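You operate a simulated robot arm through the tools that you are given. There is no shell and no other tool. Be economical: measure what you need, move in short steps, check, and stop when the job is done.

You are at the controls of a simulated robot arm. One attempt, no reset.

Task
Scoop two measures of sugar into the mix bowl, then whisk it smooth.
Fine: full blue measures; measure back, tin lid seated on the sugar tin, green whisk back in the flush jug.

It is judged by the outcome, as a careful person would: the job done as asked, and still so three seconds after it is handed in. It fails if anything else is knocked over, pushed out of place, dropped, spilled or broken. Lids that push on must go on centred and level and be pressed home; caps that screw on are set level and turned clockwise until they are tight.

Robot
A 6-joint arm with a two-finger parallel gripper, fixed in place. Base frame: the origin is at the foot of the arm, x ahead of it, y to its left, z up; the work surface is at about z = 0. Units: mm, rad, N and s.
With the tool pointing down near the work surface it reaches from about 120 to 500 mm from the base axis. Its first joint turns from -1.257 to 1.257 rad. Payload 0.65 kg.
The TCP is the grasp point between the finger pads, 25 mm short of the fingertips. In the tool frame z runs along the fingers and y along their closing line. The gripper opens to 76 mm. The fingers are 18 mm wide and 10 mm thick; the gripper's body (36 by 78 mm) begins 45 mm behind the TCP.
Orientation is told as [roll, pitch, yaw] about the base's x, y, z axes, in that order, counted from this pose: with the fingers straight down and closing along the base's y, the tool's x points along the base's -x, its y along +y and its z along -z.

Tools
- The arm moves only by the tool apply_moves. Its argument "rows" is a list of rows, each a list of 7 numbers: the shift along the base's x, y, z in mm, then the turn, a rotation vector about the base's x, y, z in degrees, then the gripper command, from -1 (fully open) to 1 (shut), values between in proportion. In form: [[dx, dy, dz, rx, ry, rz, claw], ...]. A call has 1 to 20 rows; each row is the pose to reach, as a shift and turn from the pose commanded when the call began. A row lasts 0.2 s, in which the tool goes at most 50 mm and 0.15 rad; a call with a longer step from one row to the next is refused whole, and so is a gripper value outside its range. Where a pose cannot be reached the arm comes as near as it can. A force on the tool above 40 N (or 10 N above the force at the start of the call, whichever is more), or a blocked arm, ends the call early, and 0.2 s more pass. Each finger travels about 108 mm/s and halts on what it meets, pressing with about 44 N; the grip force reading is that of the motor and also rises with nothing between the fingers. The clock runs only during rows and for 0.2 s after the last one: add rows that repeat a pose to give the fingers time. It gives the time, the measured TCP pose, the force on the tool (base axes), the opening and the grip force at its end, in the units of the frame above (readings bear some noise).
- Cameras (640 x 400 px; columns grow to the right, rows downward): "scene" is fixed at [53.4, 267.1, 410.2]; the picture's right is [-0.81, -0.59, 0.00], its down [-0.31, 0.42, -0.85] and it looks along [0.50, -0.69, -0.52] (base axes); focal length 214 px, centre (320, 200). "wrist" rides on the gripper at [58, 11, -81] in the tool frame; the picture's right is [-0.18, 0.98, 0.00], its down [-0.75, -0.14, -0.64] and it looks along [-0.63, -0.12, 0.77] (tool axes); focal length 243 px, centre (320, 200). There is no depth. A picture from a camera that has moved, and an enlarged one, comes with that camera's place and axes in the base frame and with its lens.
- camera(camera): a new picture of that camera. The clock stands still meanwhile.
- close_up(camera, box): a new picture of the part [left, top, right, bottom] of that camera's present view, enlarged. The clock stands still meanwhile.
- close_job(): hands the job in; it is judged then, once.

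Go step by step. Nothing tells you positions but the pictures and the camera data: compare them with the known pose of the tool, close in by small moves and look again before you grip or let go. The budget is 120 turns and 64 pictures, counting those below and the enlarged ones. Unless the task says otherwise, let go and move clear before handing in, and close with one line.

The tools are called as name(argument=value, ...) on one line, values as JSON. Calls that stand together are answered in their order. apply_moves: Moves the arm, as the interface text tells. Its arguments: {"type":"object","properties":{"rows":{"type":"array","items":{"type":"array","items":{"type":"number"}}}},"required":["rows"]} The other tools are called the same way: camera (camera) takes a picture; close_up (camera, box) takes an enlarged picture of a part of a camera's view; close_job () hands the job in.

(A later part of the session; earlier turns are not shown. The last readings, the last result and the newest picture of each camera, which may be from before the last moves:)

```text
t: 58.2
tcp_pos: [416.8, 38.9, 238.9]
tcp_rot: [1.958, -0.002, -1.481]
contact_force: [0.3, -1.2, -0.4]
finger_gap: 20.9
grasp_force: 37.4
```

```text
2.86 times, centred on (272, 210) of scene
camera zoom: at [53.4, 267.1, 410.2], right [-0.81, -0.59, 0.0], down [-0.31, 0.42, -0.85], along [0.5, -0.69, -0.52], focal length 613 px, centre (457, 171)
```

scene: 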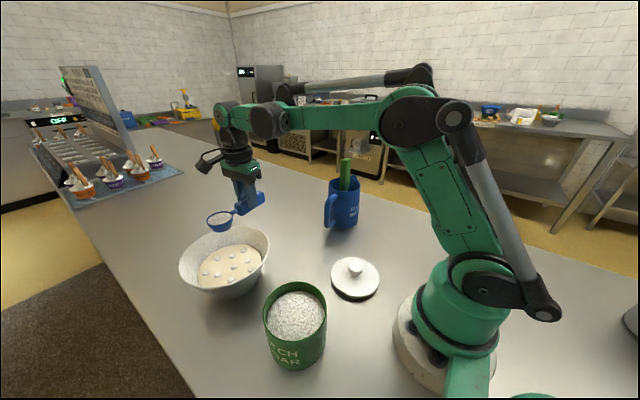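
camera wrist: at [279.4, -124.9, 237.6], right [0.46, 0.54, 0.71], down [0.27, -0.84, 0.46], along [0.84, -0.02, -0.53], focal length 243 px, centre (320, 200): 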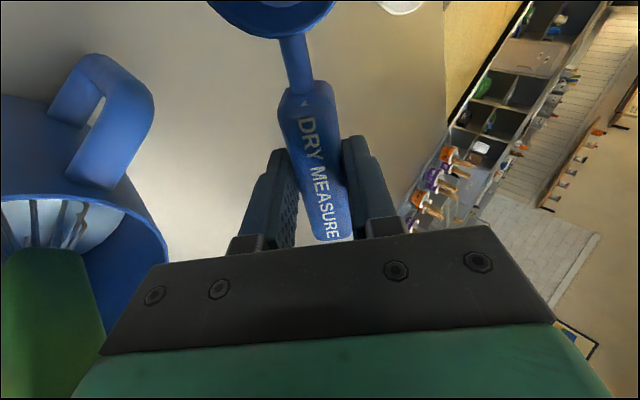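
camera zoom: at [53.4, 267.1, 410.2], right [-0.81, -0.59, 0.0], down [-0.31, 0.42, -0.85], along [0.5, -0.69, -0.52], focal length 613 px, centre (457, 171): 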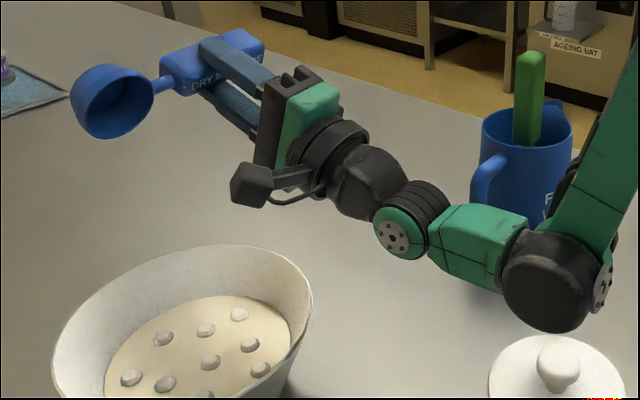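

Emptied cleanly. Reversing the same path to level.

apply_moves(rows=[[0, 0, 0, -0.73, 7.97, 0, 1], [0, 0, 0, -1.45, 15.9, 0, 1], [0, 0, -5, -2.18, 23.9, 0, 1], [0, 0, -15, -2.9, 31.9, 0, 1], [0, 0, -25, -3.63, 39.8, 0, 1], [0, 0, -35, -4.35, 47.8, 0, 1], [0, 0, -40, -5.08, 55.8, 0, 1], [0, 0, -45, -5.8, 63.8, 0, 1], [0, 0, -50, -6.5, 71.7, 0, 1], [0, 0, -55, -7.25, 79.7, 0, 1], [0, 0, -60, -7.98, 87.7, 0, 1], [0, 0, -65, -8.7, 95.6, 0, 1], [0, 0, -65, -9.4, 103.6, 0, 1], [0, 0, -65, -10.17, 111.7, 0, 1]])

```text
t: 61.2
tcp_pos: [416.8, 39.0, 173.2]
tcp_rot: [-0.003, 0.0, -1.478]
contact_force: [1.0, 0.5, -1.2]
finger_gap: 21.0
grasp_force: 38.0
```

Level again. Carrying the measure back to its original place, yaw 0.

apply_moves(rows=[[3, -10, 0, 0, 0, 7.7, 1], [6, -20, 0, 0, 0, 15.4, 1], [9, -30, 0, 0, 0, 23.1, 1], [12, -40, 0, 0, 0, 30.8, 1], [15, -50, -3, 0, 0, 38.5, 1], [18, -60, -6, 0, 0, 46.2, 1], [21, -70, -9, 0, 0, 53.9, 1], [24, -80, -12, 0, 0, 61.6, 1], [27, -90, -15, 0, 0, 69.3, 1], [30, -100, -18, 0, 0, 77, 1], [33, -107, -25, 0, 0, 84.7, 1], [45, -107, -55, 0, 0, 84.7, 1], [58, -107, -80, 0, 0, 84.7, 1], [58.7, -107, -110, 0, 0, 84.7, 1], [58.7, -107, -125, 0, 0, 84.7, 1], [58.7, -107, -125, 0, 0, 84.7, 1]])

close_up(camera="scene", box=[234, 180, 330, 240])

```text
t: 64.6
tcp_pos: [476.5, -67.8, 47.3]
tcp_rot: [-0.001, -0.002, 0.001]
contact_force: [-0.5, 0.0, -1.0]
finger_gap: 20.7
grasp_force: 38.1
```

```text
6.67 times, centred on (282, 210) of scene
camera zoom: at [53.4, 267.1, 410.2], right [-0.81, -0.59, 0.0], down [-0.31, 0.42, -0.85], along [0.5, -0.69, -0.52], focal length 1430 px, centre (573, 133)
```

zoom: 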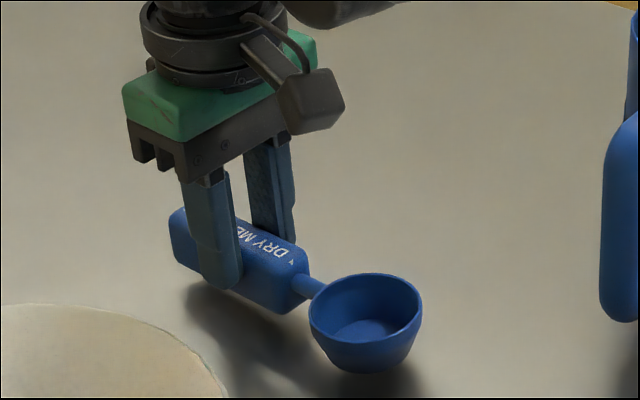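

Directly above its original spot. Lowering to the pick height, releasing, and rising.

apply_moves(rows=[[-0.8, 0, -8, 0, 0, 0, 1], [-0.8, 0, -14, 0, 0, 0, 1], [-0.8, 0, -17.3, 0, 0, 0, 1], [-0.8, 0, -17.8, 0, 0, 0, 1]])

apply_moves(rows=[[0, 0, 0, 0, 0, 0, 0.2], [0, 0, 0, 0, 0, 0, -0.4], [0, 0, 0, 0, 0, 0, -1], [0, 0, 0, 0, 0, 0, -1], [0, 0, 20, 0, 0, 0, -1], [-5, 0, 60, 0, 0, 0, -1], [-20, 0, 100, 0, 0, 0, -1], [-40, 0, 130, 0, 0, 0, -1]])

camera(camera="scene")

```text
t: 65.3
tcp_pos: [474.1, -66.9, 35.2]
tcp_rot: [-0.002, -0.002, 0.0]
contact_force: [-0.4, 0.7, 15.6]
finger_gap: 20.7
grasp_force: 37.6
stopped in row 3: the force on the tool passed its limit (the readings are from after the stop); the commanded pose is now the measured one
```

```text
t: 67.1
tcp_pos: [435.8, -67.4, 163.0]
tcp_rot: [-0.002, 0.0, 0.0]
contact_force: [0.9, -0.3, -0.1]
finger_gap: 76.1
grasp_force: 0.1
```

```text
22 pictures are left
```

scene: 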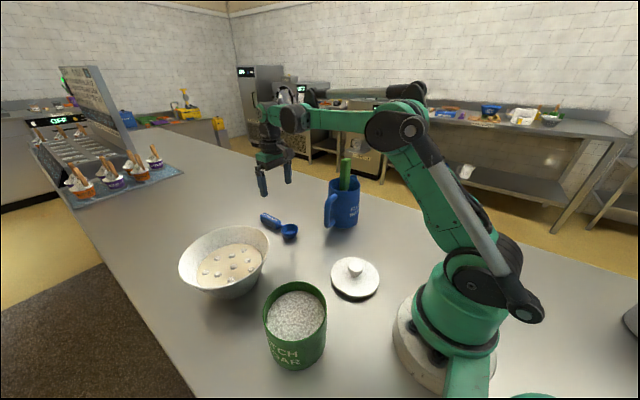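

The measure is back in place. Next, view the whisk in the jug.

apply_moves(rows=[[-30, -15, 20, 0, 0, 0, -1], [-60, -30, 50, 0, 0, 0, -1], [-90, -50, 80, 0, 0, 0, -1], [-120, -65, 100, 0, 0, 0, -1], [-140, -75, 110, 0, 0, 0, -1], [-140, -75, 110, 0, 0, 0, -1]])

camera(camera="wrist")

close_up(camera="scene", box=[296, 140, 392, 240])

```text
t: 68.5
tcp_pos: [292.4, -141.2, 275.6]
tcp_rot: [-0.001, -0.002, 0.0]
contact_force: [-0.1, 0.0, 0.2]
finger_gap: 76.0
grasp_force: 0.0
```

```text
21 pictures are left
camera wrist: at [234.5, -129.0, 356.1], right [0.18, 0.98, 0.0], down [0.75, -0.14, 0.64], along [0.63, -0.12, -0.77], focal length 243 px, centre (320, 200)
```

wrist: 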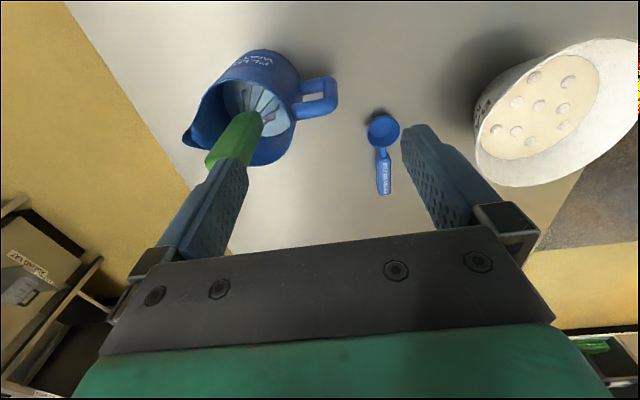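

```text
4.00 times, centred on (344, 190) of scene
camera zoom: at [53.4, 267.1, 410.2], right [-0.81, -0.59, 0.0], down [-0.31, 0.42, -0.85], along [0.5, -0.69, -0.52], focal length 858 px, centre (224, 240)
```

zoom: 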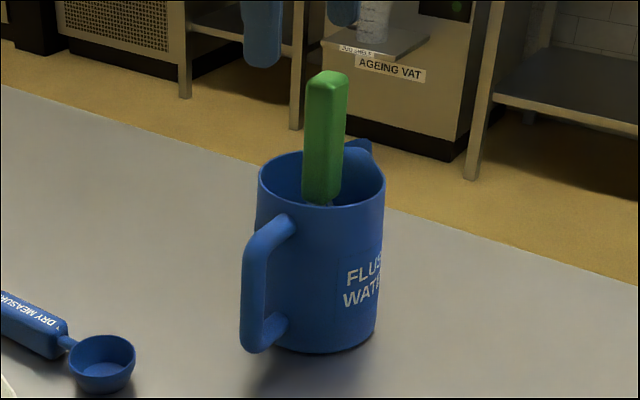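

The whisk handle stands almost upright: top near (311,-212,206), base near (314,-210,115), inside the jug centred near (310,-213). I'll look from above for its cross-section orientation.

apply_moves(rows=[[20, -20, 15, 0, 0, 0, -1], [40, -40, 25, 0, 0, 0, -1], [48, -49, 25, 0, 0, 0, -1], [48, -49, 25, 0, 0, 0, -1]])

close_up(camera="wrist", box=[180, 0, 388, 130])

```text
t: 69.5
tcp_pos: [340.8, -189.8, 300.9]
tcp_rot: [-0.001, -0.001, 0.001]
contact_force: [-0.2, -0.7, -0.1]
finger_gap: 76.1
grasp_force: 0.1
```

```text
3.08 times, centred on (284, 65) of wrist
camera zoom: at [282.7, -178.4, 381.5], right [0.18, 0.98, 0.0], down [0.75, -0.14, 0.64], along [0.63, -0.12, -0.77], focal length 746 px, centre (431, 615)
```

zoom: 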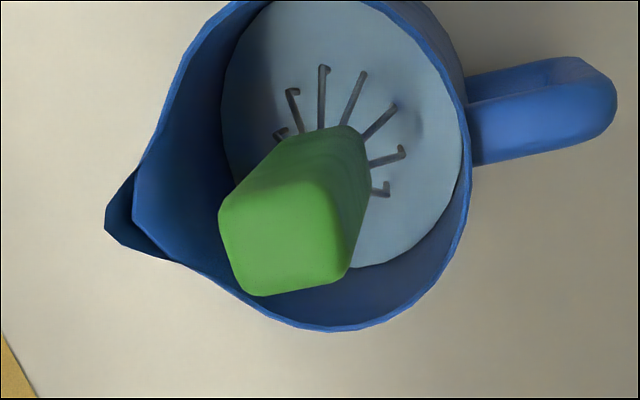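

The handle is squared to the base axes (~22 mm wide), axis near (316,-213) at grip height, leaning about 4° toward −y. I'll line up above with matching lean.

apply_moves(rows=[[-8, -8, 0, 2, 0, 0, -1], [-16, -16, 0, 4, 0, 0, -1], [-24.8, -25, -10, 4, 0, 0, -1], [-24.8, -25, -35, 4, 0, 0, -1], [-24.8, -24.5, -60, 4, 0, 0, -1], [-24.8, -24.5, -60, 4, 0, 0, -1]])

camera(camera="wrist")

close_up(camera="scene", box=[280, 110, 408, 240])

```text
t: 70.9
tcp_pos: [316.9, -216.8, 239.7]
tcp_rot: [0.069, -0.001, 0.0]
contact_force: [-0.9, 0.4, -0.5]
finger_gap: 75.9
grasp_force: 0.1
```

```text
18 pictures are left
camera wrist: at [258.7, -211.2, 320.9], right [0.18, 0.98, 0.07], down [0.75, -0.18, 0.63], along [0.63, -0.07, -0.77], focal length 243 px, centre (320, 200)
```

wrist: 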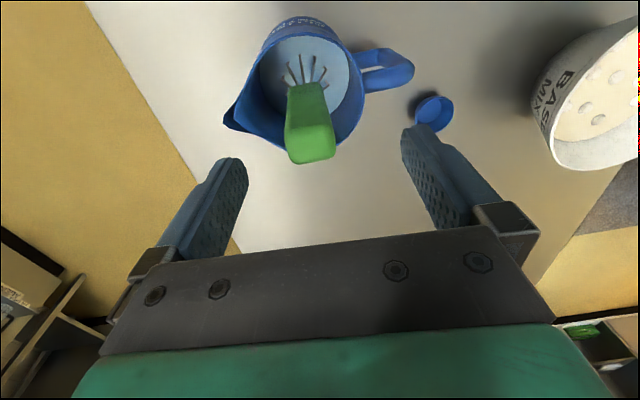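

```text
3.08 times, centred on (344, 175) of scene
camera zoom: at [53.4, 267.1, 410.2], right [-0.81, -0.59, 0.0], down [-0.31, 0.42, -0.85], along [0.5, -0.69, -0.52], focal length 660 px, centre (246, 277)
```

zoom: 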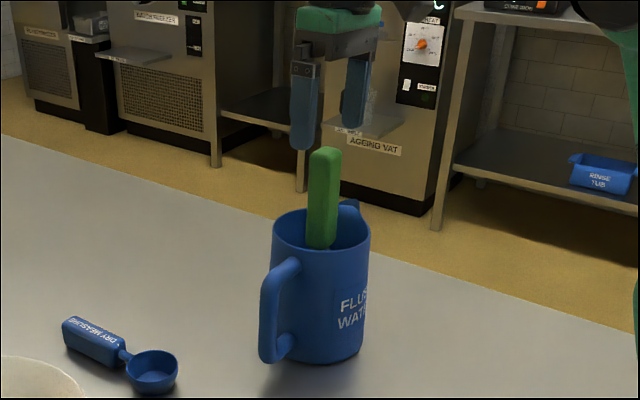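

Centring is good. Descending to grip height (tips just above the jug rim).

apply_moves(rows=[[-1, 0.5, -20, -1, 0, 0, -1], [-2, 1, -40, -2, 0, 0, -1], [-2.4, 1.3, -60, -2, 0, 0, -1], [-2.4, 1.3, -70, -2, 0, 0, -1], [-2.4, 1.3, -73.7, -2, 0, 0, -1], [-2.4, 1.3, -73.7, -2, 0, 0, -1]])

camera(camera="wrist")

```text
t: 72.3
tcp_pos: [316.0, -214.0, 164.3]
tcp_rot: [0.033, -0.002, 0.001]
contact_force: [-0.2, 0.7, -0.4]
finger_gap: 76.1
grasp_force: 0.0
```

```text
16 pictures are left
camera wrist: at [257.5, -205.8, 244.9], right [0.18, 0.98, 0.03], down [0.75, -0.16, 0.64], along [0.63, -0.09, -0.77], focal length 243 px, centre (320, 200)
```

wrist: 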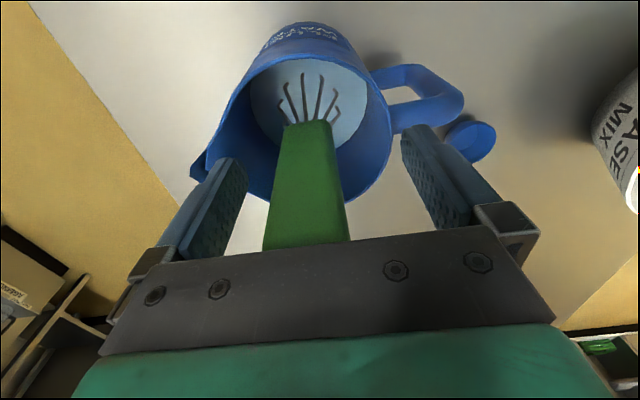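

The handle sits between the fingers, slightly to −y. I'll shift 4 mm and close.

apply_moves(rows=[[0, -4, 0, 0, 0, 0, -1], [0, -4, 0, 0, 0, 0, -0.4], [0, -4, 0, 0, 0, 0, 0.2], [0, -4, 0, 0, 0, 0, 0.7], [0, -4, 0, 0, 0, 0, 1], [0, -4, 0, 0, 0, 0, 1], [0, -4, 0, 0, 0, 0, 1]])

close_up(camera="scene", box=[280, 110, 408, 240])

```text
t: 73.9
tcp_pos: [315.2, -218.3, 164.7]
tcp_rot: [0.034, -0.003, 0.001]
contact_force: [-0.8, -0.2, 0.3]
finger_gap: 27.3
grasp_force: 41.8
```

```text
3.08 times, centred on (344, 175) of scene
camera zoom: at [53.4, 267.1, 410.2], right [-0.81, -0.59, 0.0], down [-0.31, 0.42, -0.85], along [0.5, -0.69, -0.52], focal length 660 px, centre (246, 277)
```

zoom: 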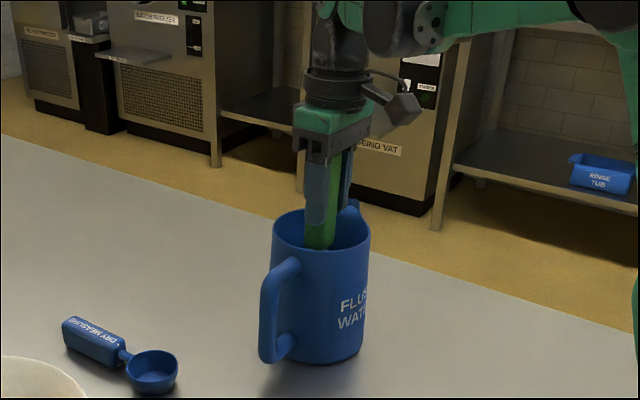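

Gripped (27 mm). Lifting straight up.

apply_moves(rows=[[0, 0, 15, 0, 0, 0, 1], [0, 0, 35, 0, 0, 0, 1], [0, 0, 60, 0, 0, 0, 1], [0, 0, 85, 0, 0, 0, 1], [0, 0, 110, 0, 0, 0, 1], [0, 0, 110, 0, 0, 0, 1]])

camera(camera="scene")

```text
t: 75.3
tcp_pos: [315.9, -216.7, 275.8]
tcp_rot: [0.032, -0.001, 0.001]
contact_force: [-0.1, -0.1, -0.8]
finger_gap: 27.5
grasp_force: 42.1
```

```text
14 pictures are left
```

scene: 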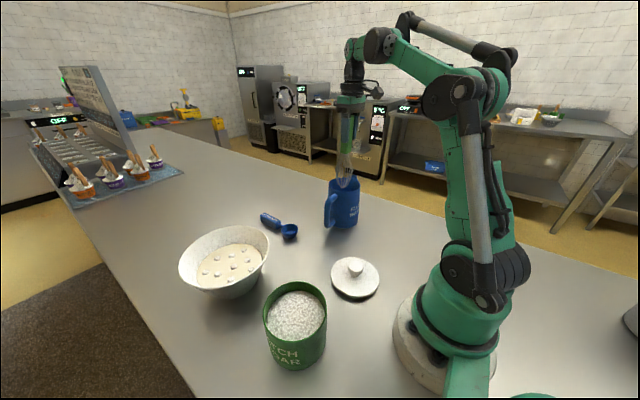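

The whisk tip is just reaching the rim. Lifting 45 mm more, then travelling to above the bowl.

apply_moves(rows=[[0, 0, 15, 0, 0, 0, 1], [0, 0, 30, 0, 0, 0, 1], [0, 0, 45, 0, 0, 0, 1], [0, 0, 45, 0, 0, 0, 1]])

```text
t: 76.3
tcp_pos: [314.3, -216.4, 319.3]
tcp_rot: [0.033, -0.001, 0.0]
contact_force: [-0.8, 0.6, -0.4]
finger_gap: 27.3
grasp_force: 41.8
```

Clear of the jug. Travelling to above the bowl centre.

apply_moves(rows=[[5, 30, 0, 0, 0, 0, 1], [10, 65, 0, -1, 0, 0, 1], [15, 100, -5, -1.9, 0, 0, 1], [20, 135, -10, -1.9, 0, 0, 1], [27, 170, -15, -1.9, 0, 0, 1], [35, 205, -22, -1.9, 0, 0, 1], [44, 240, -30, -1.9, 0, 0, 1], [55, 275, -38, -1.9, 0, 0, 1], [66, 308, -46, -1.9, 0, 0, 1], [77, 339, -54, -1.9, 0, 0, 1], [77, 339, -54, -1.9, 0, 0, 1]])

close_up(camera="scene", box=[150, 120, 342, 310])

```text
t: 78.7
tcp_pos: [391.7, 120.8, 270.1]
tcp_rot: [0.001, -0.002, 0.001]
contact_force: [-0.2, 0.7, -2.0]
finger_gap: 27.6
grasp_force: 41.5
```

```text
2.11 times, centred on (246, 215) of scene
camera zoom: at [53.4, 267.1, 410.2], right [-0.81, -0.59, 0.0], down [-0.31, 0.42, -0.85], along [0.5, -0.69, -0.52], focal length 452 px, centre (476, 168)
```

zoom: 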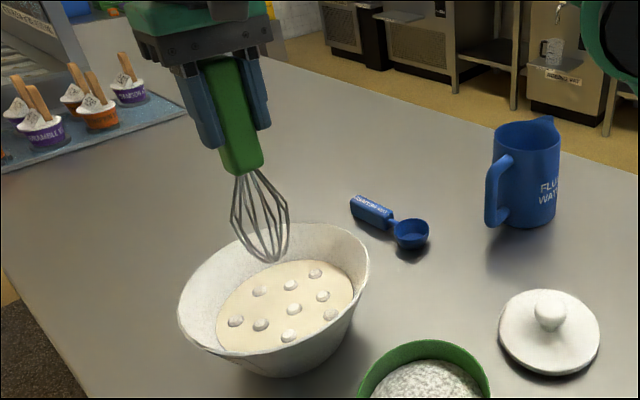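

Whisk tip is right over the batter centre. Lowering in gently.

apply_moves(rows=[[0, 0, -20, 0, 0, 0, 1], [0, 0, -40, 0, 0, 0, 1], [0, 0, -55, 0, 0, 0, 1], [0, 0, -68, 0, 0, 0, 1], [0, 0, -78, 0, 0, 0, 1], [0, 0, -86, 0, 0, 0, 1], [0, 0, -86, 0, 0, 0, 1]])

close_up(camera="scene", box=[150, 160, 310, 310])

```text
t: 80.3
tcp_pos: [392.3, 120.8, 180.7]
tcp_rot: [0.001, -0.001, 0.0]
contact_force: [0.2, -0.1, -0.8]
finger_gap: 27.5
grasp_force: 42.1
```

```text
2.67 times, centred on (230, 235) of scene
camera zoom: at [53.4, 267.1, 410.2], right [-0.81, -0.59, 0.0], down [-0.31, 0.42, -0.85], along [0.5, -0.69, -0.52], focal length 572 px, centre (560, 107)
```

zoom: 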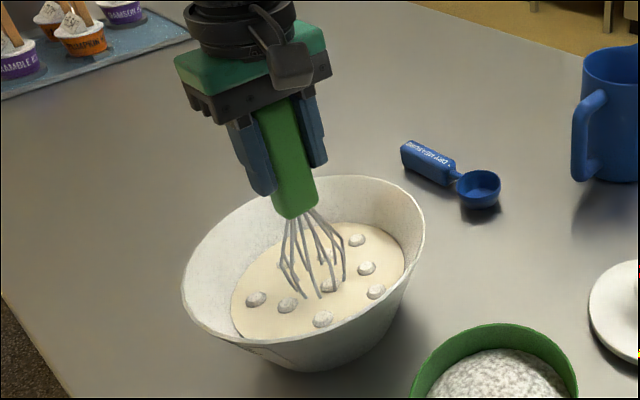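

Tip is immersed without contact. Stirring in circles of ~20 mm.

apply_moves(rows=[[10, 0, -4, 0, 0, 0, 1], [20, 0, -4, 0, 0, 0, 1], [14, 14, -4, 0, 0, 0, 1], [0, 20, -4, 0, 0, 0, 1], [-14, 14, -4, 0, 0, 0, 1], [-20, 0, -4, 0, 0, 0, 1], [-14, -14, -4, 0, 0, 0, 1], [0, -20, -4, 0, 0, 0, 1], [14, -14, -4, 0, 0, 0, 1], [20, 0, -4, 0, 0, 0, 1], [14, 14, -4, 0, 0, 0, 1], [0, 20, -4, 0, 0, 0, 1], [-14, 14, -4, 0, 0, 0, 1], [-20, 0, -4, 0, 0, 0, 1], [-14, -14, -4, 0, 0, 0, 1], [0, -20, -4, 0, 0, 0, 1], [14, -14, -4, 0, 0, 0, 1], [20, 0, -4, 0, 0, 0, 1], [10, 0, -4, 0, 0, 0, 1], [0, 0, -4, 0, 0, 0, 1]])

apply_moves(rows=[[12, 0, 0, 0, 0, 0, 1], [22, 0, 0, 0, 0, 0, 1], [15.5, 15.5, 0, 0, 0, 0, 1], [0, 22, 0, 0, 0, 0, 1], [-15.5, 15.5, 0, 0, 0, 0, 1], [-22, 0, 0, 0, 0, 0, 1], [-15.5, -15.5, 0, 0, 0, 0, 1], [0, -22, 0, 0, 0, 0, 1], [15.5, -15.5, 0, 0, 0, 0, 1], [22, 0, 0, 0, 0, 0, 1], [15.5, 15.5, 0, 0, 0, 0, 1], [0, 22, 0, 0, 0, 0, 1], [-15.5, 15.5, 0, 0, 0, 0, 1], [-22, 0, 0, 0, 0, 0, 1], [-15.5, -15.5, 0, 0, 0, 0, 1], [0, -22, 0, 0, 0, 0, 1], [15.5, -15.5, 0, 0, 0, 0, 1], [22, 0, 0, 0, 0, 0, 1], [12, 0, 0, 0, 0, 0, 1], [0, 0, 0, 0, 0, 0, 1]])

close_up(camera="scene", box=[150, 160, 310, 310])

```text
t: 84.5
tcp_pos: [391.9, 122.0, 175.1]
tcp_rot: [0.0, -0.002, 0.001]
contact_force: [-0.7, 0.4, -0.7]
finger_gap: 27.2
grasp_force: 41.4
```

```text
t: 88.7
tcp_pos: [390.9, 119.8, 177.5]
tcp_rot: [0.001, -0.002, -0.001]
contact_force: [0.2, 0.1, -1.5]
finger_gap: 27.6
grasp_force: 41.7
```

```text
2.67 times, centred on (230, 235) of scene
camera zoom: at [53.4, 267.1, 410.2], right [-0.81, -0.59, 0.0], down [-0.31, 0.42, -0.85], along [0.5, -0.69, -0.52], focal length 572 px, centre (560, 107)
```

zoom: 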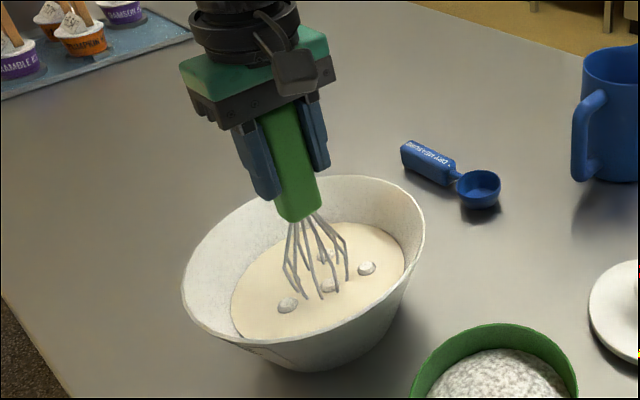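

Lumps are disappearing; about half remain. Whisking more, with varied radius.

apply_moves(rows=[[10, 0, 0, 0, 0, 0, 1], [7, 7, 0, 0, 0, 0, 1], [0, 10, 0, 0, 0, 0, 1], [-7, 7, 0, 0, 0, 0, 1], [-10, 0, 0, 0, 0, 0, 1], [-7, -7, 0, 0, 0, 0, 1], [0, -10, 0, 0, 0, 0, 1], [10, -10, 0, 0, 0, 0, 1], [22, 0, 0, 0, 0, 0, 1], [15.5, 15.5, 0, 0, 0, 0, 1], [0, 22, 0, 0, 0, 0, 1], [-15.5, 15.5, 0, 0, 0, 0, 1], [-22, 0, 0, 0, 0, 0, 1], [-15.5, -15.5, 0, 0, 0, 0, 1], [0, -22, 0, 0, 0, 0, 1], [15.5, -15.5, 0, 0, 0, 0, 1], [22, 0, 0, 0, 0, 0, 1], [15, 8, 0, 0, 0, 0, 1], [8, 4, 0, 0, 0, 0, 1], [0, 0, 0, 0, 0, 0, 1]])

apply_moves(rows=[[12, 0, 0, 0, 0, 0, 1], [22, 0, 0, 0, 0, 0, 1], [15.5, 15.5, 0, 0, 0, 0, 1], [0, 22, 0, 0, 0, 0, 1], [-15.5, 15.5, 0, 0, 0, 0, 1], [-22, 0, 0, 0, 0, 0, 1], [-15.5, -15.5, 0, 0, 0, 0, 1], [0, -22, 0, 0, 0, 0, 1], [15.5, -15.5, 0, 0, 0, 0, 1], [22, 0, 0, 0, 0, 0, 1], [15.5, 15.5, 0, 0, 0, 0, 1], [0, 22, 0, 0, 0, 0, 1], [-15.5, 15.5, 0, 0, 0, 0, 1], [-22, 0, 0, 0, 0, 0, 1], [-15.5, -15.5, 0, 0, 0, 0, 1], [0, -22, 0, 0, 0, 0, 1], [15.5, -15.5, 0, 0, 0, 0, 1], [22, 0, 0, 0, 0, 0, 1], [12, 0, 0, 0, 0, 0, 1], [0, 0, 0, 0, 0, 0, 1]])

apply_moves(rows=[[12, 0, 0, 0, 0, 0, 1], [22, 0, 0, 0, 0, 0, 1], [15.5, 15.5, 0, 0, 0, 0, 1], [0, 22, 0, 0, 0, 0, 1], [-15.5, 15.5, 0, 0, 0, 0, 1], [-22, 0, 0, 0, 0, 0, 1], [-15.5, -15.5, 0, 0, 0, 0, 1], [0, -22, 0, 0, 0, 0, 1], [15.5, -15.5, 0, 0, 0, 0, 1], [22, 0, 0, 0, 0, 0, 1], [15.5, 15.5, 0, 0, 0, 0, 1], [0, 22, 0, 0, 0, 0, 1], [-15.5, 15.5, 0, 0, 0, 0, 1], [-22, 0, 0, 0, 0, 0, 1], [-15.5, -15.5, 0, 0, 0, 0, 1], [0, -22, 0, 0, 0, 0, 1], [15.5, -15.5, 0, 0, 0, 0, 1], [22, 0, 0, 0, 0, 0, 1], [12, 0, 0, 0, 0, 0, 1], [0, 0, 0, 0, 0, 0, 1]])

close_up(camera="scene", box=[150, 160, 310, 310])

```text
t: 92.9
tcp_pos: [392.0, 120.6, 175.8]
tcp_rot: [0.0, -0.001, 0.0]
contact_force: [-0.7, 0.1, -0.9]
finger_gap: 27.2
grasp_force: 41.4
```

```text
t: 97.1
tcp_pos: [391.2, 119.2, 176.4]
tcp_rot: [0.0, 0.0, 0.001]
contact_force: [0.4, -0.5, -0.8]
finger_gap: 27.1
grasp_force: 42.0
```

```text
t: 101.3
tcp_pos: [392.5, 119.8, 175.5]
tcp_rot: [0.001, -0.004, -0.001]
contact_force: [0.0, 0.4, -0.4]
finger_gap: 27.3
grasp_force: 41.6
```

```text
2.67 times, centred on (230, 235) of scene
camera zoom: at [53.4, 267.1, 410.2], right [-0.81, -0.59, 0.0], down [-0.31, 0.42, -0.85], along [0.5, -0.69, -0.52], focal length 572 px, centre (560, 107)
```

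zoom: 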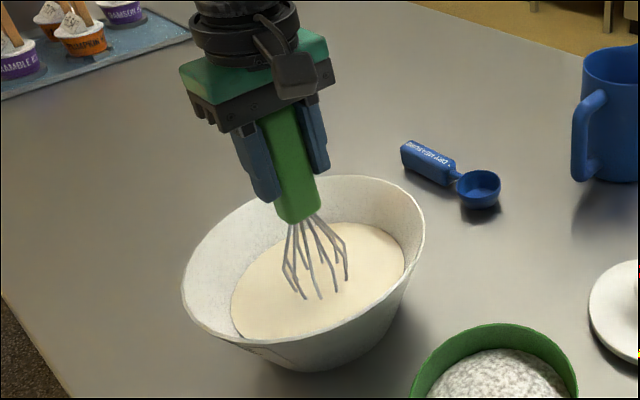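

Smooth, no lumps. Lifting out, pausing to drip, then returning to above the jug.

apply_moves(rows=[[0, 0, 15, 0, 0, 0, 1], [0, 0, 35, 0, 0, 0, 1], [0, 0, 60, 0, 0, 0, 1], [0, 0, 90, 0, 0, 0, 1], [0, 0, 90, 0, 0, 0, 1], [0, 0, 90, 0, 0, 0, 1], [0, 0, 90, 0, 0, 0, 1], [0, 0, 90, 0, 0, 0, 1], [0, 0, 90, 0, 0, 0, 1]])

apply_moves(rows=[[-11, -31, 8, 0, 0, 0, 1], [-22, -64, 16, 0, 0, 0, 1], [-33, -99, 24, 0, 0, 0, 1], [-42, -134, 32, 0, 0, 0, 1], [-50, -169, 39, 0, 0, 0, 1], [-57, -204, 44, 0, 0, 0, 1], [-62, -239, 49, 0, 0, 0, 1], [-67, -274, 54, 0, 0, 0, 1], [-72, -309, 54, 1, 0, 0, 1], [-77, -337, 54, 1.9, 0, 0, 1], [-77, -337, 54, 1.9, 0, 0, 1]])

close_up(camera="scene", box=[270, 90, 420, 240])

```text
t: 103.3
tcp_pos: [388.9, 121.6, 263.4]
tcp_rot: [0.0, -0.002, 0.0]
contact_force: [1.2, 0.0, 0.1]
finger_gap: 27.6
grasp_force: 42.2
```

```text
t: 105.7
tcp_pos: [312.4, -215.7, 319.0]
tcp_rot: [0.034, -0.004, 0.0]
contact_force: [0.1, -0.6, 0.3]
finger_gap: 27.2
grasp_force: 41.9
out of reach, approached as far as the arm can: row 10, 11
```

```text
2.67 times, centred on (345, 165) of scene
camera zoom: at [53.4, 267.1, 410.2], right [-0.81, -0.59, 0.0], down [-0.31, 0.42, -0.85], along [0.5, -0.69, -0.52], focal length 572 px, centre (253, 293)
```

zoom: 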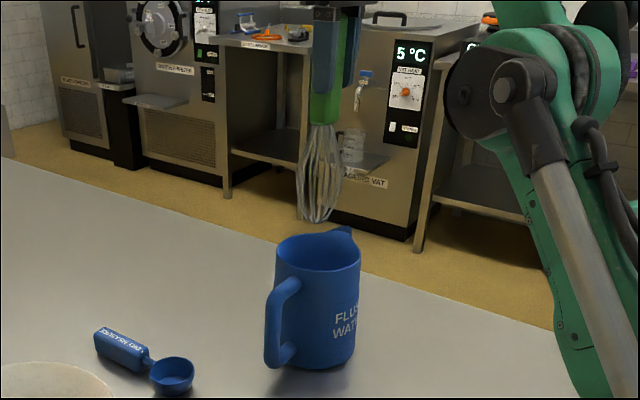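

Whisk is above the jug. Lowering along the same line it came out.

apply_moves(rows=[[2, -1, -15, 0, 0, 0, 1], [2.8, -2, -35, 0, 0, 0, 1], [2.8, -2, -60, 0, 0, 0, 1], [2.8, -2, -85, 0, 0, 0, 1], [2.8, -2, -110, 0, 0, 0, 1], [2.8, -2, -130, 0, 0, 0, 1], [2.8, -2, -145, 0, 0, 0, 1], [2.8, -2, -152.5, 0, 0, 0, 1], [2.8, -2, -152.5, 0, 0, 0, 1]])

close_up(camera="scene", box=[270, 110, 420, 240])

```text
t: 107.7
tcp_pos: [321.6, -221.8, 235.8]
tcp_rot: [0.034, 0.001, 0.001]
contact_force: [0.4, 0.1, 0.0]
finger_gap: 27.5
grasp_force: 41.7
out of reach, approached as far as the arm can: row 4, 5, 6, 7, 8, 9
```

```text
3.08 times, centred on (345, 175) of scene
camera zoom: at [53.4, 267.1, 410.2], right [-0.81, -0.59, 0.0], down [-0.31, 0.42, -0.85], along [0.5, -0.69, -0.52], focal length 660 px, centre (243, 277)
```

zoom: 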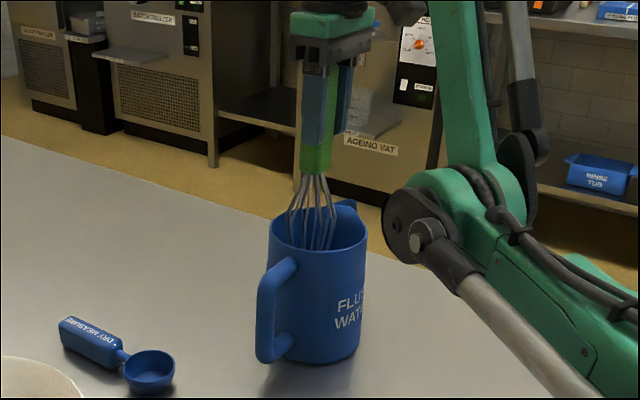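

The arm can't go lower in this configuration; it seems the elbow folded the other way. I'll look at the whole arm.

camera(camera="scene")

```text
7 pictures are left
```

scene: 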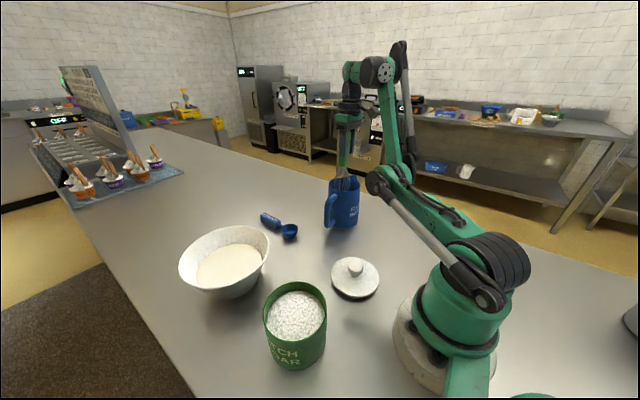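

It is in an elbow-down fold. I'll raise the whisk out along the same line to full stretch so the elbow can swing back through.

apply_moves(rows=[[-2, 1, 12, 0, 0, 0, 1], [-4, 3, 30, 0, 0, 0, 1], [-6.5, 4, 50, 0, 0, 0, 1], [-6.5, 4, 70, 0, 0, 0, 1], [-6.5, 4, 84, 0, 0, 0, 1], [-6.5, 4, 95, 0, 0, 0, 1]])

apply_moves(rows=[[0, 0, 20, 0, 0, 0, 1], [0, 0, 40, 0, 0, 0, 1], [0, 0, 40, 0, 0, 0, 1]])

```text
t: 109.1
tcp_pos: [313.9, -215.9, 318.0]
tcp_rot: [0.034, 0.0, 0.001]
contact_force: [-0.3, -0.3, -0.7]
finger_gap: 27.2
grasp_force: 41.8
out of reach, approached as far as the arm can: row 6
```

```text
t: 109.9
tcp_pos: [303.2, -206.2, 331.8]
tcp_rot: [0.033, -0.001, 0.0]
contact_force: [-0.5, 0.0, -0.5]
finger_gap: 27.4
grasp_force: 41.4
out of reach, approached as far as the arm can: row 1, 2, 3
```

apply_moves(rows=[[-10, 10, -2, 0, 0, 0, 1], [-25, 30, -6, 0, 0, 0, 1], [-40, 55, -10, 0, 0, 0, 1]])

camera(camera="scene")

```text
t: 110.7
tcp_pos: [289.6, -167.9, 353.6]
tcp_rot: [0.035, -0.001, 0.0]
contact_force: [-0.2, 1.0, -0.7]
finger_gap: 27.3
grasp_force: 42.1
out of reach, approached as far as the arm can: row 2, 3
```

```text
6 pictures are left
```

scene: 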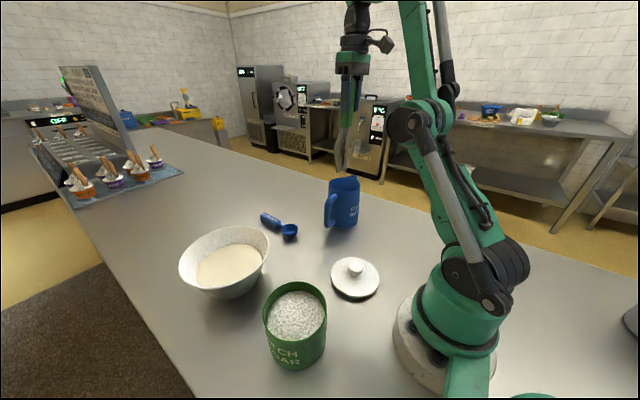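

The elbow-down fold only has a thin reachable shell. High above everything, I'll stretch out past reach and come back in, to let the elbow swing through.

apply_moves(rows=[[25, -20, 20, 0, 0, 0, 1], [50, -40, 40, 0, 0, 0, 1], [70, -60, 60, 0, 0, 0, 1], [50, -40, 20, 0, 0, 0, 1], [25, -20, 0, 0, 0, 0, 1], [0, 0, -10, 0, 0, 0, 1], [-20, 15, -20, 0, 0, 0, 1]])

```text
t: 112.3
tcp_pos: [291.6, -165.5, 353.2]
tcp_rot: [0.035, -0.001, 0.0]
contact_force: [0.4, 0.6, -0.5]
finger_gap: 27.5
grasp_force: 42.1
out of reach, approached as far as the arm can: row 1, 2, 3, 4, 5, 6, 7
```

I'll rotate to a clear azimuth (about −3°, tip high over bare table), follow the outer reach boundary downward, and then come inward to see if the elbow flips back up.

apply_moves(rows=[[13, 25, 0, 0, 0, 0, 1], [23, 50, 0, 0, 0, 0, 1], [31, 75, 0, 0, 0, 0, 1], [37, 100, 0, 0, 0, 0, 1], [41, 125, 0, 0, 0, 0, 1], [43, 148, 0, 0, 0, 0, 1]])

apply_moves(rows=[[31, 0, -13, 0, 0, 0, 1], [52, 0, -33, 0, 0, 0, 1], [69, 0, -53, 0, 0, 0, 1], [84, 0, -73, 0, 0, 0, 1], [99, 0, -93, 0, 0, 0, 1], [110, 0, -113, 0, 0, 0, 1], [90, 0, -118, 0, 0, 0, 1], [60, 0, -118, 0, 0, 0, 1], [30, 0, -115, 0, 0, 0, 1]])

```text
t: 113.7
tcp_pos: [336.8, -19.4, 355.8]
tcp_rot: [0.032, 0.0, 0.001]
contact_force: [-0.4, -0.6, -1.2]
finger_gap: 27.2
grasp_force: 41.8
```

```text
t: 115.7
tcp_pos: [392.7, -18.6, 236.6]
tcp_rot: [0.031, -0.001, 0.001]
contact_force: [-0.1, 0.1, -0.1]
finger_gap: 27.5
grasp_force: 42.1
out of reach, approached as far as the arm can: row 2, 9
```

Still elbow-down. I'll creep across the outer boundary in small steps and come back in.

apply_moves(rows=[[25, 0, 0, 0, 0, 0, 1], [42, 0, 0, 0, 0, 0, 1], [46, 0, 0, 0, 0, 0, 1], [49, 0, 0, 0, 0, 0, 1], [52, 0, 0, 0, 0, 0, 1], [55, 0, 0, 0, 0, 0, 1], [58, 0, 0, 0, 0, 0, 1], [61, 0, 0, 0, 0, 0, 1], [64, 0, 0, 0, 0, 0, 1], [67, 0, 0, 0, 0, 0, 1], [70, 0, 0, 0, 0, 0, 1], [66, 0, 0, 0, 0, 0, 1], [60, 0, 0, 0, 0, 0, 1], [50, 0, 0, 0, 0, 0, 1], [30, 0, 0, 0, 0, 0, 1], [0, 0, 0, 0, 0, 0, 1], [-25, 0, 0, 0, 0, 0, 1], [-40, 0, 0, 0, 0, 0, 1]])

```text
t: 119.5
tcp_pos: [391.5, -24.4, 237.2]
tcp_rot: [0.031, -0.001, 0.001]
contact_force: [0.3, -0.4, 0.3]
finger_gap: 27.6
grasp_force: 41.9
out of reach, approached as far as the arm can: row 7, 8, 9, 10, 11, 12, 13, 17, 18
```

apply_moves(rows=[[25, 0, 0, 0, 0, 0, 1], [45, 0, 0, 0, 0, 0, 1], [55, 0, 0, 0, 0, 0, 1], [62, 0, 0, 0, 0, 0, 1], [50, 0, 0, 0, 0, 0, 1], [30, 0, 0, 0, 0, 0, 1], [0, 0, 0, 0, 0, 0, 1], [-25, 0, 0, 0, 0, 0, 1], [-40, 0, 0, 0, 0, 0, 1]])

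```text
t: 121.5
tcp_pos: [352.2, -21.5, 236.9]
tcp_rot: [0.033, -0.003, 0.0]
contact_force: [0.8, -0.5, -0.6]
finger_gap: 27.4
grasp_force: 42.4
out of reach, approached as far as the arm can: row 4
```

The elbow is back up. Now returning to the jug a bit lower (z≈303) to stay clear of the reach boundary.

apply_moves(rows=[[-5, 0, 25, 0, 0, 0, 1], [-10, -5, 48, 0, 0, 0, 1], [-16, -30, 66, 0, 0, 0, 1], [-22, -65, 66, 0, 0, 0, 1], [-30, -100, 66, 0, 0, 0, 1], [-36, -135, 66, 0, 0, 0, 1], [-39, -165, 66, 0, 0, 0, 1], [-38, -185, 66, 0, 0, 0, 1], [-37, -196.5, 66, 0, 0, 0, 1], [-37, -196.5, 66, 0, 0, 0, 1]])

close_up(camera="scene", box=[250, 60, 474, 240])

```text
t: 123.7
tcp_pos: [315.7, -217.7, 301.9]
tcp_rot: [0.032, -0.003, -0.001]
contact_force: [0.4, -0.3, -0.3]
finger_gap: 27.6
grasp_force: 41.9
```

```text
2.22 times, centred on (362, 150) of scene
camera zoom: at [53.4, 267.0, 410.2], right [-0.81, -0.59, 0.0], down [-0.31, 0.42, -0.85], along [0.5, -0.69, -0.52], focal length 477 px, centre (227, 311)
```

zoom: 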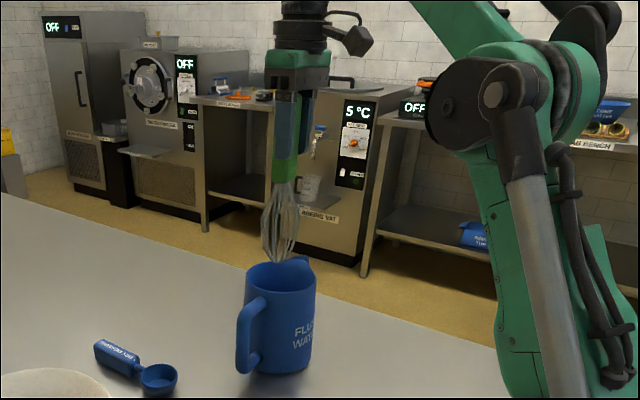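

Elbow-up and exactly on the line. Lowering into the jug.

apply_moves(rows=[[-0.3, -0.4, -18, 0, 0, 0, 1], [-0.3, -0.4, -40, 0, 0, 0, 1], [-0.3, -0.4, -65, 0, 0, 0, 1], [-0.3, -0.4, -90, 0, 0, 0, 1], [-0.3, -0.4, -112, 0, 0, 0, 1], [-0.3, -0.4, -126, 0, 0, 0, 1], [-0.3, -0.4, -134, 0, 0, 0, 1], [-0.3, -0.4, -136.5, 0, 0, 0, 1], [-0.3, -0.4, -136.5, 0, 0, 0, 1]])

```text
t: 125.7
tcp_pos: [314.8, -220.8, 164.6]
tcp_rot: [0.034, -0.001, -0.001]
contact_force: [-0.5, 0.8, 0.4]
finger_gap: 27.4
grasp_force: 42.6
```

At the original grip height. Releasing and rising straight up.

apply_moves(rows=[[0, 0, 0, 0, 0, 0, 0.3], [0, 0, 0, 0, 0, 0, -0.2], [0, 0, 0, 0, 0, 0, -0.6], [0, 0, 0, 0, 0, 0, -1], [0, 0, 0, 0, 0, 0, -1], [0, 0, 20, 0, 0, 0, -1], [0, 0, 45, 0, 0, 0, -1], [0, 0, 75, 0, 0, 0, -1], [-5, 5, 100, 0, 0, 0, -1]])

camera(camera="wrist")

```text
t: 127.7
tcp_pos: [309.8, -215.5, 264.6]
tcp_rot: [0.032, -0.002, -0.001]
contact_force: [1.6, 0.4, -0.1]
finger_gap: 75.9
grasp_force: 0.0
```

```text
4 pictures are left
camera wrist: at [251.9, -206.6, 345.7], right [0.18, 0.98, 0.03], down [0.75, -0.16, 0.64], along [0.63, -0.09, -0.77], focal length 243 px, centre (320, 200)
```

wrist: 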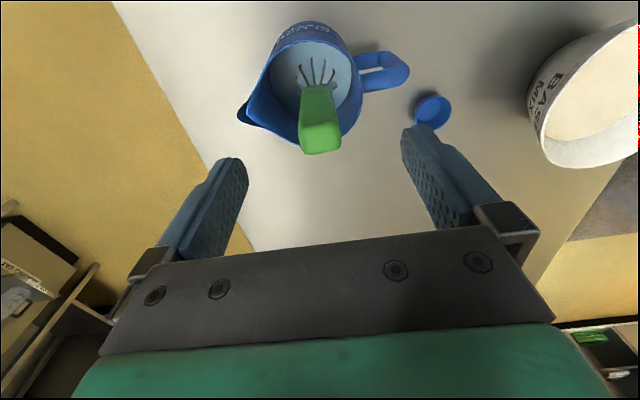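

The whisk is back in the jug. Next the lid: I take it to be at about (179,-40), knob centre at z≈42. Moving over it for a close look.

apply_moves(rows=[[-15, 30, 0, 0, 0, 0, -1], [-30, 60, 0, -1, 0, 0, -1], [-45, 90, -15, -1.9, 0, 0, -1], [-65, 120, -40, -1.9, 0, 0, -1], [-85, 145, -70, -1.9, 0, 0, -1], [-105, 165, -95, -1.9, 0, 0, -1], [-115, 174, -114, -1.9, 0, 0, -1], [-115, 174, -114, -1.9, 0, 0, -1]])

camera(camera="wrist")

```text
t: 129.5
tcp_pos: [196.2, -39.7, 149.0]
tcp_rot: [0.001, -0.002, 0.001]
contact_force: [1.0, -0.8, -0.2]
finger_gap: 76.0
grasp_force: 0.1
```

```text
3 pictures are left
camera wrist: at [137.0, -28.4, 230.4], right [0.18, 0.98, 0.0], down [0.75, -0.14, 0.64], along [0.63, -0.12, -0.77], focal length 243 px, centre (320, 200)
```

wrist: 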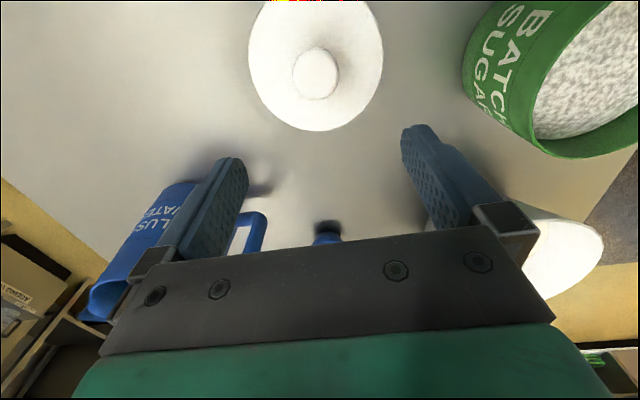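

Lid centre ≈ (179,-39.5); tin rim centre refined to ≈ (200,130). Descending on the knob and closing.

apply_moves(rows=[[-9, 0, -20, 0, 0, 0, -1], [-17.5, 0, -45, 0, 0, 0, -1], [-17.5, 0, -70, 0, 0, 0, -1], [-17.5, 0, -90, 0, 0, 0, -1], [-17.5, 0, -104, 0, 0, 0, -1], [-17.5, 0, -104, 0, 0, 0, -0.4], [-17.5, 0, -104, 0, 0, 0, 0.2], [-17.5, 0, -104, 0, 0, 0, 0.7], [-17.5, 0, -104, 0, 0, 0, 1], [-17.5, 0, -104, 0, 0, 0, 1], [-17.5, 0, -104, 0, 0, 0, 1]])

```text
t: 131.9
tcp_pos: [177.2, -41.1, 46.7]
tcp_rot: [0.0, -0.002, -0.002]
contact_force: [0.1, 0.3, 0.0]
finger_gap: 32.2
grasp_force: 43.9
```

Knob gripped (32 mm). Lifting and moving over the tin.

apply_moves(rows=[[0, 0, 15, 0, 0, 0, 1], [0, 0, 45, 0, 0, 0, 1], [0, 0, 80, 0, 0, 0, 1], [0, 0, 115, 0, 0, 0, 1], [5, 30, 120, 0, 0, 0, 1], [10, 65, 120, 0, 0, 0, 1], [15, 100, 120, 0, 0, 0, 1], [19, 135, 120, 0, 0, 0, 1], [22, 160, 118, 0, 0, 0, 1], [22, 171, 110, 0, 0, 0, 1], [22, 171, 110, 0, 0, 0, 1]])

close_up(camera="scene", box=[220, 220, 380, 380])

```text
t: 134.3
tcp_pos: [201.3, 129.1, 157.9]
tcp_rot: [0.0, -0.003, 0.002]
contact_force: [-0.3, -0.1, -0.9]
finger_gap: 32.4
grasp_force: 44.4
```

```text
2.50 times, centred on (300, 300) of scene
camera zoom: at [53.4, 267.1, 410.2], right [-0.81, -0.59, 0.0], down [-0.31, 0.42, -0.85], along [0.5, -0.69, -0.52], focal length 536 px, centre (370, -50)
```

zoom: 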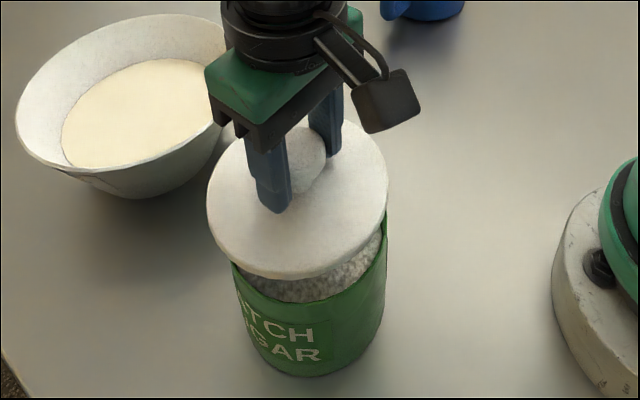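

The lid sits a few mm to the +x side relative to the tin. Shifting (-4.5,-1) and lowering close to the rim before a check.

apply_moves(rows=[[-2, -0.5, -5, 0, 0, 0, 1], [-4.5, -1, -10, 0, 0, 0, 1], [-4.5, -1, -14, 0, 0, 0, 1], [-4.5, -1, -16, 0, 0, 0, 1], [-4.5, -1, -16, 0, 0, 0, 1]])

close_up(camera="scene", box=[250, 250, 346, 346])

```text
t: 135.5
tcp_pos: [196.3, 128.7, 140.0]
tcp_rot: [0.001, -0.002, 0.001]
contact_force: [0.3, 0.3, 0.2]
finger_gap: 32.4
grasp_force: 44.1
```

```text
4.17 times, centred on (298, 298) of scene
camera zoom: at [53.4, 267.1, 410.2], right [-0.81, -0.59, 0.0], down [-0.31, 0.42, -0.85], along [0.5, -0.69, -0.52], focal length 894 px, centre (412, -208)
```

zoom: 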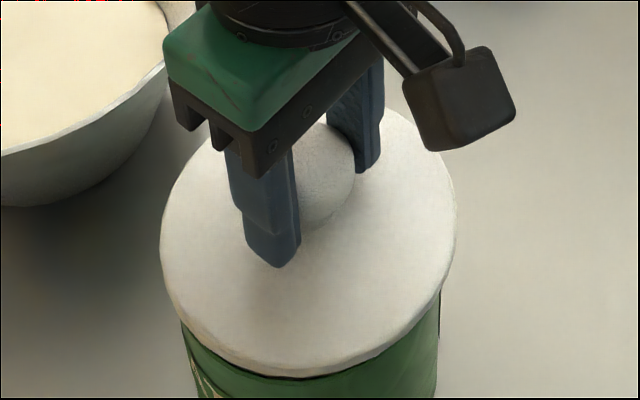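

Laterally well centred now; the front overhang suggests a ~2.5 mm shift toward +y. Applying and lowering gently to contact.

apply_moves(rows=[[0.3, 2.5, 0, 0, 0, 0, 1], [0.3, 2.5, -2, 0, 0, 0, 1], [0.3, 2.5, -4, 0, 0, 0, 1], [0.3, 2.5, -5.5, 0, 0, 0, 1], [0.3, 2.5, -7, 0, 0, 0, 1]])

```text
t: 136.7
tcp_pos: [196.3, 131.6, 133.9]
tcp_rot: [0.0, -0.001, 0.0]
contact_force: [-0.4, 0.0, -0.1]
finger_gap: 32.5
grasp_force: 44.0
```

apply_moves(rows=[[0, 0, -1, 0, 0, 0, 1], [0, 0, -2, 0, 0, 0, 1], [0, 0, -3, 0, 0, 0, 1], [0, 0, -4, 0, 0, 0, 1]])

```text
t: 137.7
tcp_pos: [195.0, 132.2, 128.8]
tcp_rot: [0.0, -0.003, 0.0]
contact_force: [0.5, -0.3, -0.8]
finger_gap: 32.6
grasp_force: 44.0
```

No contact yet. Continuing in small steps.

apply_moves(rows=[[0, 0, -1, 0, 0, 0, 1], [0, 0, -2, 0, 0, 0, 1], [0, 0, -3, 0, 0, 0, 1]])

```text
t: 138.5
tcp_pos: [195.3, 132.9, 127.4]
tcp_rot: [-0.001, 0.0, 0.001]
contact_force: [-5.8, -0.3, 39.7]
finger_gap: 32.5
grasp_force: 43.5
```

Contact at z≈127.4 with a sideways component toward −x, so the lid may be slightly off to +x. I'll back off, shift −1.5 mm in x, and try again.

apply_moves(rows=[[0, 0, 2, 0, 0, 0, 1], [-1.5, 0, 4, 0, 0, 0, 1], [-1.5, 0, 3, 0, 0, 0, 1], [-1.5, 0, 2, 0, 0, 0, 1], [-1.5, 0, 1, 0, 0, 0, 1], [-1.5, 0, 0, 0, 0, 0, 1]])

```text
t: 139.9
tcp_pos: [193.3, 131.7, 127.5]
tcp_rot: [0.0, 0.0, 0.0]
contact_force: [-5.0, -1.1, 30.6]
finger_gap: 32.6
grasp_force: 44.0
```

Same height. I'll press down further to see whether it yields.

apply_moves(rows=[[0, 0, -0.5, 0, 0, 0, 1], [0, 0, -1, 0, 0, 0, 1], [0, 0, -1.5, 0, 0, 0, 1], [0, 0, -2, 0, 0, 0, 1]])

```text
t: 140.9
tcp_pos: [193.8, 132.8, 125.9]
tcp_rot: [0.0, 0.0, -0.001]
contact_force: [-4.2, 0.0, 39.6]
finger_gap: 32.5
grasp_force: 43.8
```

It yields slowly. Pressing on.

apply_moves(rows=[[0, 0, -0.7, 0, 0, 0, 1], [0, 0, -1.4, 0, 0, 0, 1], [0, 0, -2, 0, 0, 0, 1]])

```text
t: 141.7
tcp_pos: [194.5, 132.0, 123.0]
tcp_rot: [0.0, -0.001, 0.0]
contact_force: [4.0, -4.6, 40.2]
finger_gap: 32.3
grasp_force: 44.1
```

apply_moves(rows=[[0, 0, -0.7, 0, 0, 0, 1], [0, 0, -1.4, 0, 0, 0, 1], [0, 0, -2, 0, 0, 0, 1]])

```text
t: 142.5
tcp_pos: [192.5, 132.5, 120.2]
tcp_rot: [0.001, -0.002, 0.0]
contact_force: [0.4, -4.5, 40.1]
finger_gap: 32.3
grasp_force: 44.1
```

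The steady 40 N could be finger slip on the knob, so I'll release and press squarely on the knob top with closed fingers instead.

apply_moves(rows=[[0, 0, 1.5, 0, 0, 0, 0.5], [0, 0, 1.5, 0, 0, 0, -0.2], [0, 0, 1.5, 0, 0, 0, -0.6], [0, 0, 1.5, 0, 0, 0, -0.6], [0, 0, 20, 0, 0, 0, -0.6], [0, 0, 45, 0, 0, 0, -0.6], [0, 0, 65, 0, 0, 0, -0.6]])

close_up(camera="scene", box=[150, 150, 400, 400])

```text
t: 144.1
tcp_pos: [193.5, 132.0, 186.0]
tcp_rot: [0.001, -0.001, 0.0]
contact_force: [0.4, 0.1, 0.4]
finger_gap: 60.5
grasp_force: 0.0
```

```text
1.60 times, centred on (275, 275) of scene
camera zoom: at [53.4, 267.1, 410.2], right [-0.81, -0.59, 0.0], down [-0.31, 0.42, -0.85], along [0.5, -0.69, -0.52], focal length 343 px, centre (392, 80)
```

zoom: 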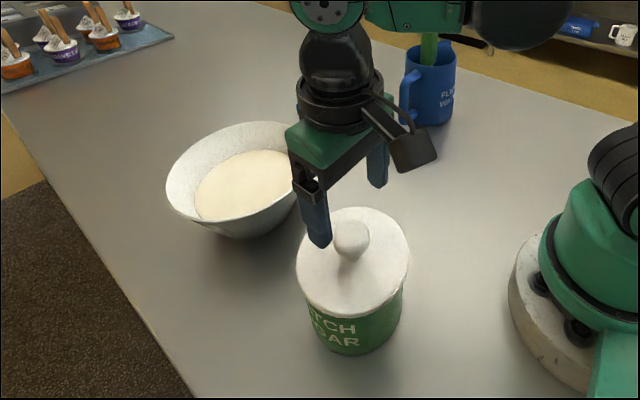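

The lid is on, level and centred to the eye. Now pressing it home from above with closed fingers on the knob top.

apply_moves(rows=[[3, -0.5, 5, 0, 0, 0, 0], [3, -0.5, 5, 0, 0, 0, 1], [3, -0.5, 5, 0, 0, 0, 1], [3, -0.5, 5, 0, 0, 0, 1], [3, -0.5, -5, 0, 0, 0, 1], [3, -0.5, -10, 0, 0, 0, 1], [3, -0.5, -14, 0, 0, 0, 1], [3, -0.5, -17, 0, 0, 0, 1], [3, -0.5, -20, 0, 0, 0, 1], [3, -0.5, -22, 0, 0, 0, 1], [3, -0.5, -24, 0, 0, 0, 1], [3, -0.5, -26, 0, 0, 0, 1], [3, -0.5, -28, 0, 0, 0, 1], [3, -0.5, -30, 0, 0, 0, 1]])

```text
t: 147.1
tcp_pos: [196.3, 131.5, 155.9]
tcp_rot: [-0.001, -0.001, -0.001]
contact_force: [0.0, 0.9, -0.3]
finger_gap: 0.1
grasp_force: 23.4
```

apply_moves(rows=[[0, 0, -1.5, 0, 0, 0, 1], [0, 0, -3, 0, 0, 0, 1], [0, 0, -4.5, 0, 0, 0, 1], [0, 0, -6, 0, 0, 0, 1], [0, 0, -7.5, 0, 0, 0, 1], [0, 0, -9, 0, 0, 0, 1], [0, 0, -10.5, 0, 0, 0, 1], [0, 0, -12, 0, 0, 0, 1], [0, 0, -13.5, 0, 0, 0, 1], [0, 0, -15, 0, 0, 0, 1]])

```text
t: 148.2
tcp_pos: [197.3, 132.3, 151.5]
tcp_rot: [0.001, 0.002, 0.001]
contact_force: [-3.2, 0.4, 20.9]
finger_gap: 0.0
grasp_force: 24.0
stopped in row 5: the force on the tool passed its limit (the readings are from after the stop); the commanded pose is now the measured one
```

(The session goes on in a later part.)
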